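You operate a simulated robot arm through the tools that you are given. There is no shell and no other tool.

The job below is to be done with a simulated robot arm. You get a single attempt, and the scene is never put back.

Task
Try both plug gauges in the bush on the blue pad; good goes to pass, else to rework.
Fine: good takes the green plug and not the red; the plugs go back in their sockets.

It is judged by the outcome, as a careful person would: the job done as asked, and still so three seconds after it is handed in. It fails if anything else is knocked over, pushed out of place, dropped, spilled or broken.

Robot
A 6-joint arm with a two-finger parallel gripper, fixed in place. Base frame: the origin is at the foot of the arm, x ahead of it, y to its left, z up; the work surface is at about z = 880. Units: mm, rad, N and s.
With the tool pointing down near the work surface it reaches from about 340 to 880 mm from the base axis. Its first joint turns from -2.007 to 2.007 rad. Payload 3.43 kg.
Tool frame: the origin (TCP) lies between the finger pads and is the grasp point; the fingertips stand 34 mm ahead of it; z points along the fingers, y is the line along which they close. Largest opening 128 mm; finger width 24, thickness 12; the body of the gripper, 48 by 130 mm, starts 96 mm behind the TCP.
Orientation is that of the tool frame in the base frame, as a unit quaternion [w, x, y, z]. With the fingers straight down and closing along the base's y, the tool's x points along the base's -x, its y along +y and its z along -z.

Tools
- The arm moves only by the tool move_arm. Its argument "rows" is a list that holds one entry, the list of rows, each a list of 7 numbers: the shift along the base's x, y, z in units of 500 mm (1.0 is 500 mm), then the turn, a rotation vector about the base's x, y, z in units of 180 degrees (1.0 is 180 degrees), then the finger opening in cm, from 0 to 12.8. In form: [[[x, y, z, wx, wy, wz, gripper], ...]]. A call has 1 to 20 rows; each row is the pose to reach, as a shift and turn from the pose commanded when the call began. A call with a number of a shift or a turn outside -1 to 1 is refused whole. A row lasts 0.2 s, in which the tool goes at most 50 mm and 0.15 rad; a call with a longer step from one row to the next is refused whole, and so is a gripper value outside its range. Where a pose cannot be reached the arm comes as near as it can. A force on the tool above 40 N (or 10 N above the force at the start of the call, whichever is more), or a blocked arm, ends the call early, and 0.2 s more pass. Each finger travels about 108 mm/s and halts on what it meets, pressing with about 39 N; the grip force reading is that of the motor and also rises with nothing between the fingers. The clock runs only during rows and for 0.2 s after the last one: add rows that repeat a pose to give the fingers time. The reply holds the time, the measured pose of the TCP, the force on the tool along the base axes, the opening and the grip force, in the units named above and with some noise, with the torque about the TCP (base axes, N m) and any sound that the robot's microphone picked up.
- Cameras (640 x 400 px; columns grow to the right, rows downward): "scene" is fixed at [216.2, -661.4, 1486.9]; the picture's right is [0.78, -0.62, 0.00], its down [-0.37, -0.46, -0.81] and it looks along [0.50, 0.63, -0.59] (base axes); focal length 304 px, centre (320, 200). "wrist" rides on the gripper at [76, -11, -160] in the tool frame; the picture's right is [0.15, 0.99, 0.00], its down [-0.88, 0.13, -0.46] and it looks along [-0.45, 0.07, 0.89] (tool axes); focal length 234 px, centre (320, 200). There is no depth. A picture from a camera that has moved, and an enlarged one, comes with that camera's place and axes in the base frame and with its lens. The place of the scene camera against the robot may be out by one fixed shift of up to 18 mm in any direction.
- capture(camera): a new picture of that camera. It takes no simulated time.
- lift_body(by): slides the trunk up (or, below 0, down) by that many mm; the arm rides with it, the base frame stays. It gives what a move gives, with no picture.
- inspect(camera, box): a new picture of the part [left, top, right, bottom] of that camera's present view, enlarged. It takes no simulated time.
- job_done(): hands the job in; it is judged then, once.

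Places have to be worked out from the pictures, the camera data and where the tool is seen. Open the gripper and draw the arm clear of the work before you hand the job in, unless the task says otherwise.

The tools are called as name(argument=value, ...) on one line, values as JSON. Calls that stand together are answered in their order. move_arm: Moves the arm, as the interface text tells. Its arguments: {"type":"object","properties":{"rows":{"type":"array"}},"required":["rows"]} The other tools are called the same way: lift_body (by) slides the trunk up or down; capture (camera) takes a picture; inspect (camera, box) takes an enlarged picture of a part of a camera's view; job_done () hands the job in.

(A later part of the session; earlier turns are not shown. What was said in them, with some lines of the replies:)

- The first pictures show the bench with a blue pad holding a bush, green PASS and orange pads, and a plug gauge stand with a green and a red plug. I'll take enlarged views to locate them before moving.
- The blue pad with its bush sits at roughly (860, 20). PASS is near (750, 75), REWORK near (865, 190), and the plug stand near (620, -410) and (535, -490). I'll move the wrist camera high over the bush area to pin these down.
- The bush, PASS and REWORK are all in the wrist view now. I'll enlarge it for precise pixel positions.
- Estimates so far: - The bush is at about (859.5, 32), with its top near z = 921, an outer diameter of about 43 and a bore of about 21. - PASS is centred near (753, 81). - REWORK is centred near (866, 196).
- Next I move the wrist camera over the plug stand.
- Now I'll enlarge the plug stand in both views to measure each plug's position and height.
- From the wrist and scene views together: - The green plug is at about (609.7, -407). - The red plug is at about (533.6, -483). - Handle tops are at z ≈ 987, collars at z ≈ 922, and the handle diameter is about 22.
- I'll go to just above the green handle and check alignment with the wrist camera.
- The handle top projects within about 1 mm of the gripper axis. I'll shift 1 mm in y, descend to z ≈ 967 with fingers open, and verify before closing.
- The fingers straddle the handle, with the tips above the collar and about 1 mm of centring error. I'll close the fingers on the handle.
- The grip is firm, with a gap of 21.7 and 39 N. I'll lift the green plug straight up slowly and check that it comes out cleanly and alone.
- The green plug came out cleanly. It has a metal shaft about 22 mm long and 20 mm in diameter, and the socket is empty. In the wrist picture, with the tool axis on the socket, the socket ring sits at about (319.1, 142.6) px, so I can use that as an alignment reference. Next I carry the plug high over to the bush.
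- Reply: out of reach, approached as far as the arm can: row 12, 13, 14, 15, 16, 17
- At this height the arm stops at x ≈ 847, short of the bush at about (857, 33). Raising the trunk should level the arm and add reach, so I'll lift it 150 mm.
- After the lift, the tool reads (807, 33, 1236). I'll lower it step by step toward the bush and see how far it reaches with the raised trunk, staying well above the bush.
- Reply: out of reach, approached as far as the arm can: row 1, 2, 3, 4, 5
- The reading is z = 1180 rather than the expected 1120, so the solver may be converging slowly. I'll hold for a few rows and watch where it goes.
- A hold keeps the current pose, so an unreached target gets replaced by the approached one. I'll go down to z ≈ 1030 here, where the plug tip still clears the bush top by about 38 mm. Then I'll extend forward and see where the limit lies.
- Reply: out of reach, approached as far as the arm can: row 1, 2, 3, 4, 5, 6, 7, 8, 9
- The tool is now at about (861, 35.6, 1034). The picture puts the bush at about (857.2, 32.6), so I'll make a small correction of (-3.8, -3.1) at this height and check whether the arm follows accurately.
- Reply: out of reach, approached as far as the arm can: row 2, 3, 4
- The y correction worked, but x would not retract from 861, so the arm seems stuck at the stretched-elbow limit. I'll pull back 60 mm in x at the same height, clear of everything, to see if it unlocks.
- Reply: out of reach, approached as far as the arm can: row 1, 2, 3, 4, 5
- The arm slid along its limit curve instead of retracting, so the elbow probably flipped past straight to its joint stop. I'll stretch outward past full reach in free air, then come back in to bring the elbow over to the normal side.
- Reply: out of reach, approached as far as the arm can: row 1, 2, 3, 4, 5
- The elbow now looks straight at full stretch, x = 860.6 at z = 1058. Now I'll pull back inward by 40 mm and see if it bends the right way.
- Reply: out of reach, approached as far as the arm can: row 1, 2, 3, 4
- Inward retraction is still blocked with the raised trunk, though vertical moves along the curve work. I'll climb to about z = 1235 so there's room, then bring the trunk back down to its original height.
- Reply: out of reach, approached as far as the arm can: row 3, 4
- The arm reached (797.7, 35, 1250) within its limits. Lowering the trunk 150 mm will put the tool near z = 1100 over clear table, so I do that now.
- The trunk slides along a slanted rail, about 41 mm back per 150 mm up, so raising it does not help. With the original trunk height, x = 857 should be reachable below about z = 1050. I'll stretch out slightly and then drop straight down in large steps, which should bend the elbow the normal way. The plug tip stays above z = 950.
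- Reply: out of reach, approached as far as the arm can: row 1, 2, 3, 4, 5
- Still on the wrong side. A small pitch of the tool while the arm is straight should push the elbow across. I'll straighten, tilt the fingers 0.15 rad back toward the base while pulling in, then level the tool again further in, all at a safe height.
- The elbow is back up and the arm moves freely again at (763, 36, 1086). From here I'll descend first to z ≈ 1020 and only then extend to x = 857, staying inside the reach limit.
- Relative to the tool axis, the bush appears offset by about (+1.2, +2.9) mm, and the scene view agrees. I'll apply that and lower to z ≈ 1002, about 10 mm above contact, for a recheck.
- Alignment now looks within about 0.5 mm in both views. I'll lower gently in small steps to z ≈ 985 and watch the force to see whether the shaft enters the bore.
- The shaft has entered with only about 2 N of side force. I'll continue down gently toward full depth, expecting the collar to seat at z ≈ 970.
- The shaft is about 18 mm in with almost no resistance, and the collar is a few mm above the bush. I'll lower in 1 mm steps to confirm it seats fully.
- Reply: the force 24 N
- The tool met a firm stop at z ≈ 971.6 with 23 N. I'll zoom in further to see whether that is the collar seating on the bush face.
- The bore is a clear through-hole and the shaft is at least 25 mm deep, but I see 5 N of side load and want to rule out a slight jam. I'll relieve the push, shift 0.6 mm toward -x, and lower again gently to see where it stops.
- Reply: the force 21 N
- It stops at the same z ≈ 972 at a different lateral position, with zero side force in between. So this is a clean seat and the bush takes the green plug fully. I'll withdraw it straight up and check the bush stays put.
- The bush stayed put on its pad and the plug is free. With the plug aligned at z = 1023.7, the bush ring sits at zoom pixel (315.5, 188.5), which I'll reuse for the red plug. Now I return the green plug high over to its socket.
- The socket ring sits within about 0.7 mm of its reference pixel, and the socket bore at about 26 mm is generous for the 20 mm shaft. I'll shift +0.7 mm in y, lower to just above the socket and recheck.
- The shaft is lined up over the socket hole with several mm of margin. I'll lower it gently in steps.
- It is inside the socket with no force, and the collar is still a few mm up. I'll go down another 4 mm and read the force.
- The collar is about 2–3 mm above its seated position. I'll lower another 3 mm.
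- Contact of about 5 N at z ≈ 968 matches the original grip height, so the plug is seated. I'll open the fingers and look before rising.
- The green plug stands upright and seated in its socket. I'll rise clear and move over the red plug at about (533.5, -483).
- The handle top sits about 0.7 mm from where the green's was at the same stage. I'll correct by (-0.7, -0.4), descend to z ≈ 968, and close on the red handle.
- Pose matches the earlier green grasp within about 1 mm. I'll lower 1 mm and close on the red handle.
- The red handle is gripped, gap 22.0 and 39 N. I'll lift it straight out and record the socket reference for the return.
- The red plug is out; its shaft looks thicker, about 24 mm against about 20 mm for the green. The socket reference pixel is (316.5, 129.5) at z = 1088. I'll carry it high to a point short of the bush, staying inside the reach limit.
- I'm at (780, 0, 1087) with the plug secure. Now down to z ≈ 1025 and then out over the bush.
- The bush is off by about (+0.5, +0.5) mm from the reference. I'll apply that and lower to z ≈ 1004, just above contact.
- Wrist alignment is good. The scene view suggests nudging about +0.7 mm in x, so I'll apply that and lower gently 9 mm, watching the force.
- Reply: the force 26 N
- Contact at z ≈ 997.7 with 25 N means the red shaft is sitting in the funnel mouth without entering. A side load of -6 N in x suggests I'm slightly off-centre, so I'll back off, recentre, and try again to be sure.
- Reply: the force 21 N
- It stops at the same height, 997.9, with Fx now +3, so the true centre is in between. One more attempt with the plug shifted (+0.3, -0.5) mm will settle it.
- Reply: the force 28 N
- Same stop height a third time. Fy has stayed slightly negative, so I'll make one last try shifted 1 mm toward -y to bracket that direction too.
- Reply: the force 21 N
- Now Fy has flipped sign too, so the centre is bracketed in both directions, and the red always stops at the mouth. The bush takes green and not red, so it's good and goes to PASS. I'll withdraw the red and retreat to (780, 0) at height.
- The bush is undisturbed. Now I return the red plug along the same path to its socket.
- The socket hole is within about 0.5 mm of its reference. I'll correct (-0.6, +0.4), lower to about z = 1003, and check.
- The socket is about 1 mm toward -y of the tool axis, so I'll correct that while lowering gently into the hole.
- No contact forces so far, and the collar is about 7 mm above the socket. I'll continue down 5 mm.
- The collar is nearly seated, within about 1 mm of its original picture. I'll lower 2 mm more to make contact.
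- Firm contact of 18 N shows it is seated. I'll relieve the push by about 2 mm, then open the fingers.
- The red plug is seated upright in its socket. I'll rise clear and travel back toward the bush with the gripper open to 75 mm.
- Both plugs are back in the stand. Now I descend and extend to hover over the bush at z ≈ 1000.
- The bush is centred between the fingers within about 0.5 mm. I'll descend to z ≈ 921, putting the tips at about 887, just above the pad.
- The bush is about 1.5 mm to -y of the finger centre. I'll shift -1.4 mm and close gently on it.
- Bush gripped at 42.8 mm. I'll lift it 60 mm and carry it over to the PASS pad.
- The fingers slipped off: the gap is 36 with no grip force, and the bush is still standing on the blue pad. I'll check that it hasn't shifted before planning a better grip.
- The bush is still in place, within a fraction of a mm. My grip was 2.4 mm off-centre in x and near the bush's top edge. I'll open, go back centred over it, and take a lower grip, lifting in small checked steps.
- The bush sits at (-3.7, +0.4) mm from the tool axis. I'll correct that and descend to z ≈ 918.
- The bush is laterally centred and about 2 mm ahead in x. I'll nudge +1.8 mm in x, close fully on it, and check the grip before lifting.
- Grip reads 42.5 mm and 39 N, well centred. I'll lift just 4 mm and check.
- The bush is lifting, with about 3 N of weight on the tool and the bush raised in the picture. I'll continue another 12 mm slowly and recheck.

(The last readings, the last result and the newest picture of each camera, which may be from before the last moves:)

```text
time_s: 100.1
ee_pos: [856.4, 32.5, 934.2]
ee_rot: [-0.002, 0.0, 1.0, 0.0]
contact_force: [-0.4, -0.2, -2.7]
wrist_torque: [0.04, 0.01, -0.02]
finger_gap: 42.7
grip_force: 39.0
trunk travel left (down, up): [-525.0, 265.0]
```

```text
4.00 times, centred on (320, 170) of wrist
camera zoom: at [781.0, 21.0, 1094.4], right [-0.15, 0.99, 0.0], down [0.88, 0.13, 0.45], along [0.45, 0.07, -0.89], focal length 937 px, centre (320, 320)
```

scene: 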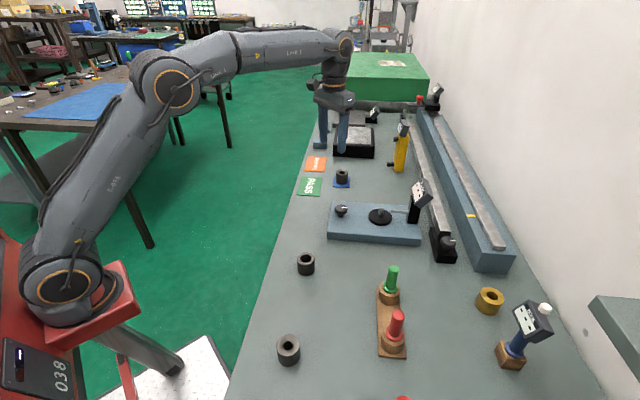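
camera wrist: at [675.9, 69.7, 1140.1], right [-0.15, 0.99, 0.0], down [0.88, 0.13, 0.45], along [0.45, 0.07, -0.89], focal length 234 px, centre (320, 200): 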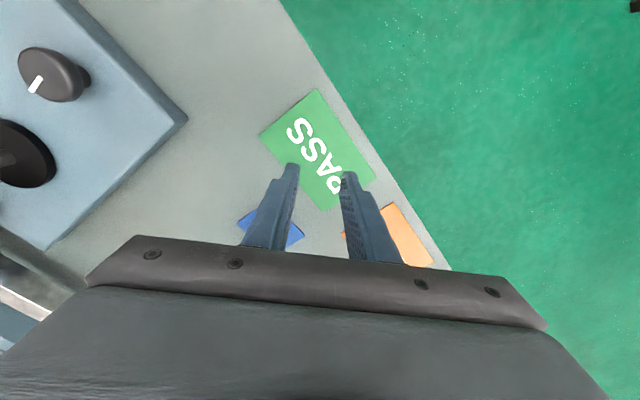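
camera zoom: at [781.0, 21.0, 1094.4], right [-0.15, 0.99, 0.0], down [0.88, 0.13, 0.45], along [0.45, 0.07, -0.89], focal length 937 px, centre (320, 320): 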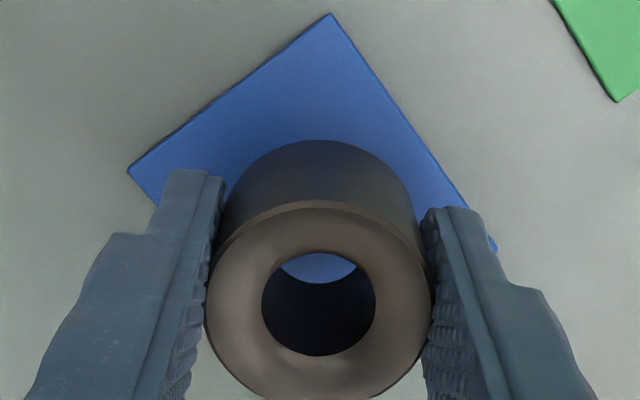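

The bush is firmly held. I'll carry it slowly at z ≈ 954 over to the PASS pad centre at about (753, 81.5).

move_arm(rows=[[[0, 0, 0.015, 0, 0, 0, 0.5], [0, 0, 0.04, 0, 0, 0, 0.5], [-0.02, 0.01, 0.04, 0, 0, 0, 0.5], [-0.05, 0.024, 0.04, 0, 0, 0, 0.5], [-0.08, 0.038, 0.04, 0, 0, 0, 0.5], [-0.11, 0.052, 0.04, 0, 0, 0, 0.5], [-0.14, 0.066, 0.04, 0, 0, 0, 0.5], [-0.17, 0.08, 0.04, 0, 0, 0, 0.5], [-0.195, 0.092, 0.04, 0, 0, 0, 0.5], [-0.209, 0.099, 0.04, 0, 0, 0, 0.5], [-0.209, 0.099, 0.04, 0, 0, 0, 0.5], [-0.209, 0.099, 0.04, 0, 0, 0, 0.5]]])

capture(camera="wrist")

inspect(camera="scene", box=[280, 140, 376, 200])

```text
time_s: 102.7
ee_pos: [753.5, 81.1, 954.3]
ee_rot: [-0.003, 0.0, 1.0, 0.0]
contact_force: [0.1, 0.5, -3.6]
wrist_torque: [0.01, 0.01, -0.04]
finger_gap: 42.1
grip_force: 39.1
trunk travel left (down, up): [-525.0, 265.0]
```

```text
taken
camera wrist: at [676.8, 70.3, 1115.2], right [-0.15, 0.99, 0.0], down [0.88, 0.13, 0.45], along [0.45, 0.07, -0.89], focal length 234 px, centre (320, 200)
```

wrist: 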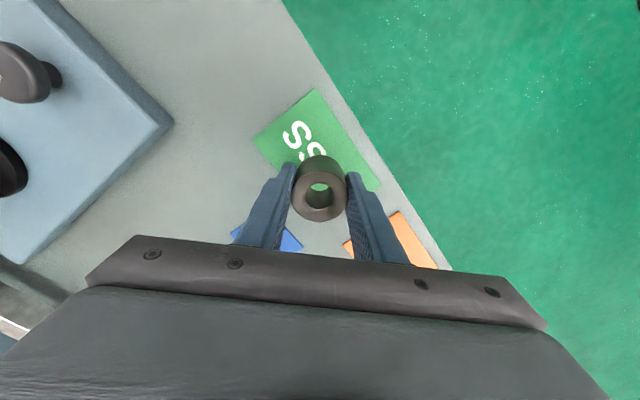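

```text
6.67 times, centred on (328, 170) of scene
camera zoom: at [216.2, -661.4, 1486.9], right [0.78, -0.62, 0.0], down [-0.37, -0.46, -0.81], along [0.5, 0.63, -0.59], focal length 2029 px, centre (267, 400)
```

zoom: 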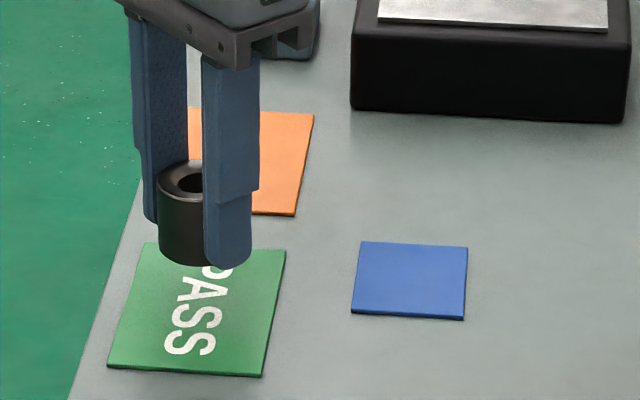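

By the wrist view the bush is over the PASS pad within about 4 mm of its centre. I'll lower it to about z = 922 and check for contact.

move_arm(rows=[[[-0.004, 0, -0.015, 0, 0, 0, 0.5], [-0.004, 0, -0.035, 0, 0, 0, 0.5], [-0.004, 0, -0.05, 0, 0, 0, 0.5], [-0.004, 0, -0.06, 0, 0, 0, 0.5], [-0.004, 0, -0.065, 0, 0, 0, 0.5], [-0.004, 0, -0.065, 0, 0, 0, 0.5]]])

inspect(camera="scene", box=[280, 150, 344, 190])

```text
time_s: 104.1
ee_pos: [751.0, 83.1, 922.7]
ee_rot: [-0.002, 0.0, 1.0, 0.001]
contact_force: [-0.5, 0.0, -2.8]
wrist_torque: [0.0, 0.04, -0.02]
finger_gap: 42.1
grip_force: 39.2
trunk travel left (down, up): [-525.0, 265.0]
```

```text
10.00 times, centred on (312, 170) of scene
camera zoom: at [216.2, -661.4, 1486.9], right [0.78, -0.62, 0.0], down [-0.37, -0.46, -0.81], along [0.5, 0.63, -0.59], focal length 3043 px, centre (400, 500)
```

zoom: 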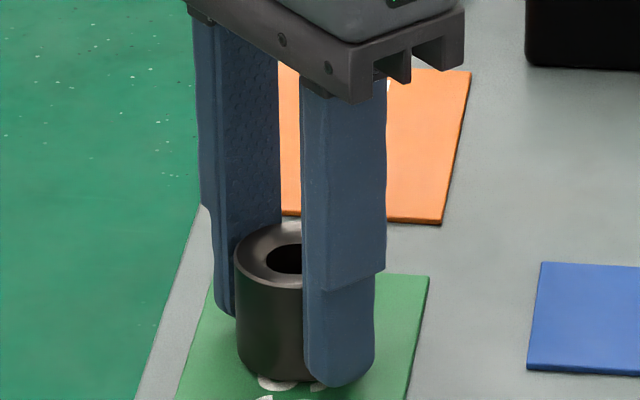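

Still about 3 mm above the pad, with the full weight on the tool. I'll lower in 1 mm steps until I see contact.

move_arm(rows=[[[0, 0, -0.002, 0, 0, 0, 0.5], [0, 0, -0.004, 0, 0, 0, 0.5], [0, 0, -0.006, 0, 0, 0, 0.5]]])

```text
time_s: 104.9
ee_pos: [750.4, 82.7, 920.6]
ee_rot: [-0.001, 0.0, 1.0, 0.0]
contact_force: [0.1, 0.8, -3.2]
wrist_torque: [-0.01, 0.0, -0.02]
finger_gap: 42.3
grip_force: 38.7
trunk travel left (down, up): [-525.0, 265.0]
```

The weight is still fully on the tool, so I'll go down another 1.5 mm.

move_arm(rows=[[[0, 0, -0.0015, 0, 0, 0, 0.5], [0, 0, -0.003, 0, 0, 0, 0.5]]])

```text
time_s: 105.5
ee_pos: [750.5, 80.9, 919.2]
ee_rot: [-0.001, 0.0, 1.0, 0.0]
contact_force: [-3.2, -0.9, 8.1]
wrist_torque: [-0.06, 0.29, -0.02]
finger_gap: 42.2
grip_force: 38.9
trunk travel left (down, up): [-525.0, 265.0]
```

Contact: the force went from -3 to +8 N, so the bush is resting on the PASS pad. I'll relieve slightly and open the fingers.

move_arm(rows=[[[0, 0, 0.001, 0, 0, 0, 0.5], [0, 0, 0.001, 0, 0, 0, 4.4], [0, 0, 0.001, 0, 0, 0, 5.2], [0, 0, 0.001, 0, 0, 0, 6.2], [0, 0, 0.001, 0, 0, 0, 7.5], [0, 0, 0.001, 0, 0, 0, 7.5]]])

inspect(camera="scene", box=[280, 150, 344, 190])

inspect(camera="wrist", box=[240, 120, 400, 220])

```text
time_s: 106.9
ee_pos: [750.8, 82.1, 919.8]
ee_rot: [-0.002, 0.001, 1.0, 0.0]
contact_force: [-0.4, 0.1, -0.2]
wrist_torque: [0.06, 0.02, 0.03]
finger_gap: 74.9
grip_force: 0.1
trunk travel left (down, up): [-525.0, 265.0]
```

```text
10.00 times, centred on (312, 170) of scene
camera zoom: at [216.2, -661.4, 1486.9], right [0.78, -0.62, 0.0], down [-0.37, -0.46, -0.81], along [0.5, 0.63, -0.59], focal length 3043 px, centre (400, 500)
```

zoom: 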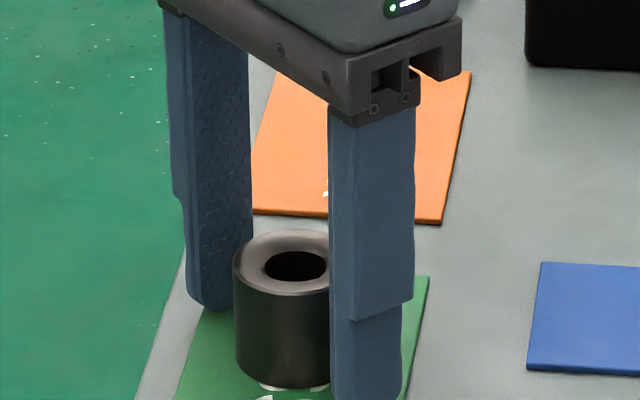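

```text
4.00 times, centred on (320, 170) of wrist
camera zoom: at [674.7, 70.8, 1078.7], right [-0.15, 0.99, 0.0], down [0.88, 0.13, 0.45], along [0.45, 0.07, -0.89], focal length 937 px, centre (320, 320)
```

zoom: 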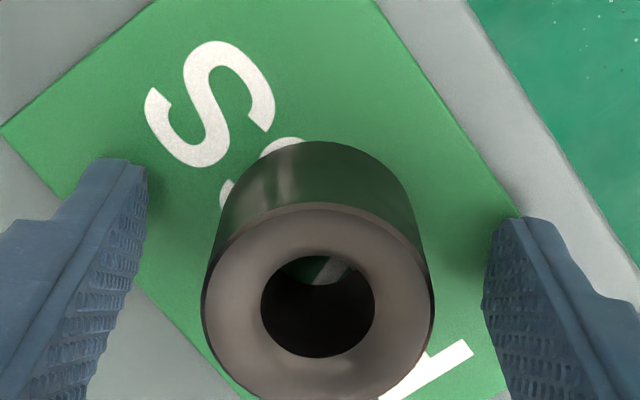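

The bush stands upright on PASS with the fingers clear of it. I'll rise straight up and draw the arm back, then inspect the whole scene.

move_arm(rows=[[[0, 0, 0.03, 0, 0, 0, 7.5], [0, 0, 0.08, 0, 0, 0, 7.5], [0, 0, 0.16, 0, 0, 0, 7.5], [0, 0, 0.24, 0, 0, 0, 7.5], [0, 0, 0.32, 0, 0, 0, 7.5], [-0.06, -0.02, 0.38, 0, 0, 0, 7.5], [-0.13, -0.06, 0.42, 0, 0, 0, 7.5], [-0.21, -0.1, 0.45, 0, 0, 0, 7.5], [-0.29, -0.15, 0.47, 0, 0, 0, 7.5], [-0.37, -0.2, 0.5, 0, 0, 0, 7.5], [-0.44, -0.26, 0.52, 0, 0, 0, 7.5], [-0.5, -0.32, 0.53, 0, 0, 0, 7.5], [-0.55, -0.38, 0.54, 0, 0, 0, 7.5], [-0.55, -0.38, 0.54, 0, 0, 0, 7.5]]])

capture(camera="scene")

inspect(camera="scene", box=[280, 140, 376, 200])

inspect(camera="scene", box=[340, 255, 468, 335])

inspect(camera="scene", box=[364, 305, 444, 355])

```text
time_s: 109.9
ee_pos: [473.9, -107.9, 1188.1]
ee_rot: [-0.001, 0.0, 1.0, 0.0]
contact_force: [-0.4, 0.2, -0.9]
wrist_torque: [0.0, -0.03, 0.0]
finger_gap: 75.0
grip_force: 0.1
trunk travel left (down, up): [-525.0, 265.0]
```

```text
taken
```

scene: 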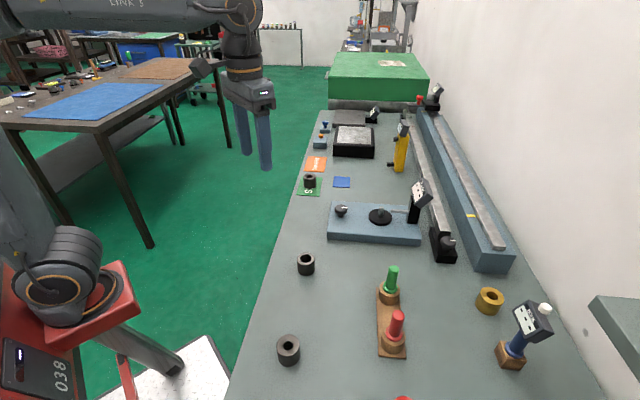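

```text
6.67 times, centred on (328, 170) of scene
camera zoom: at [216.2, -661.4, 1486.9], right [0.78, -0.62, 0.0], down [-0.37, -0.46, -0.81], along [0.5, 0.63, -0.59], focal length 2029 px, centre (267, 400)
```

zoom: 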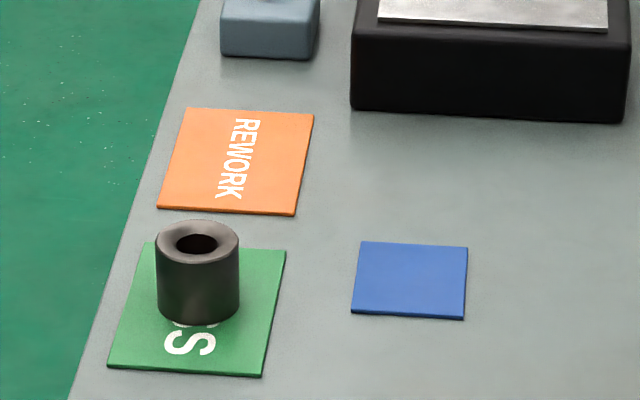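

```text
5.00 times, centred on (404, 295) of scene
camera zoom: at [216.2, -661.4, 1486.9], right [0.78, -0.62, 0.0], down [-0.37, -0.46, -0.81], along [0.5, 0.63, -0.59], focal length 1522 px, centre (-100, -275)
```

zoom: 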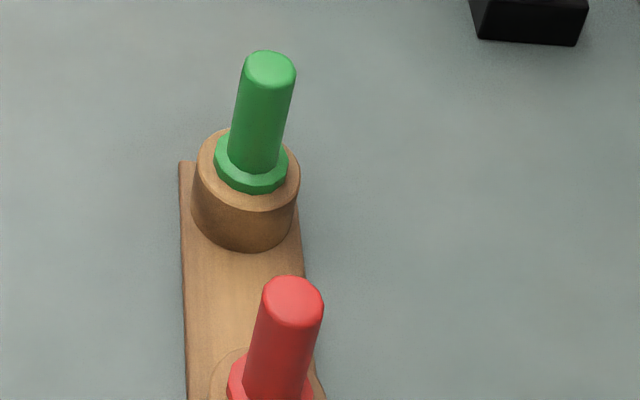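

```text
8.00 times, centred on (404, 330) of scene
camera zoom: at [216.2, -661.4, 1486.9], right [0.78, -0.62, 0.0], down [-0.37, -0.46, -0.81], along [0.5, 0.63, -0.59], focal length 2434 px, centre (-352, -840)
```

zoom: 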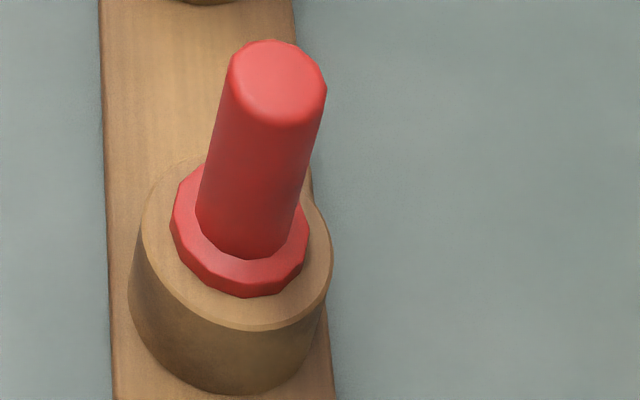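

The bush stands fully on PASS, both plugs are seated in their sockets, nothing else has moved, and the arm is clear with the gripper open. Handing the job in.

job_done()

```text
The job is handed in.
```

The bush is good, so I put it on the PASS pad. Both plug gauges are back in their sockets.

- **Green plug:** it went into the bush all the way and stopped cleanly at full depth, with almost no resistance on the way in.
- **Red plug:** it would not enter. I tried four times, shifting it slightly each way to rule out misalignment, and it stopped at the mouth of the bore every time.

- **Missed lift:** my first attempt to lift the bush slipped off. It stayed upright on the blue pad, and the second lift held.
- **Arm reach:** I briefly raised the trunk to try for more reach. That didn't help, so I put it back at its starting height.

In the last pictures the bush is standing on PASS, both plugs are upright, and nothing else looks disturbed. The gripper is open and the arm is clear of the bench.
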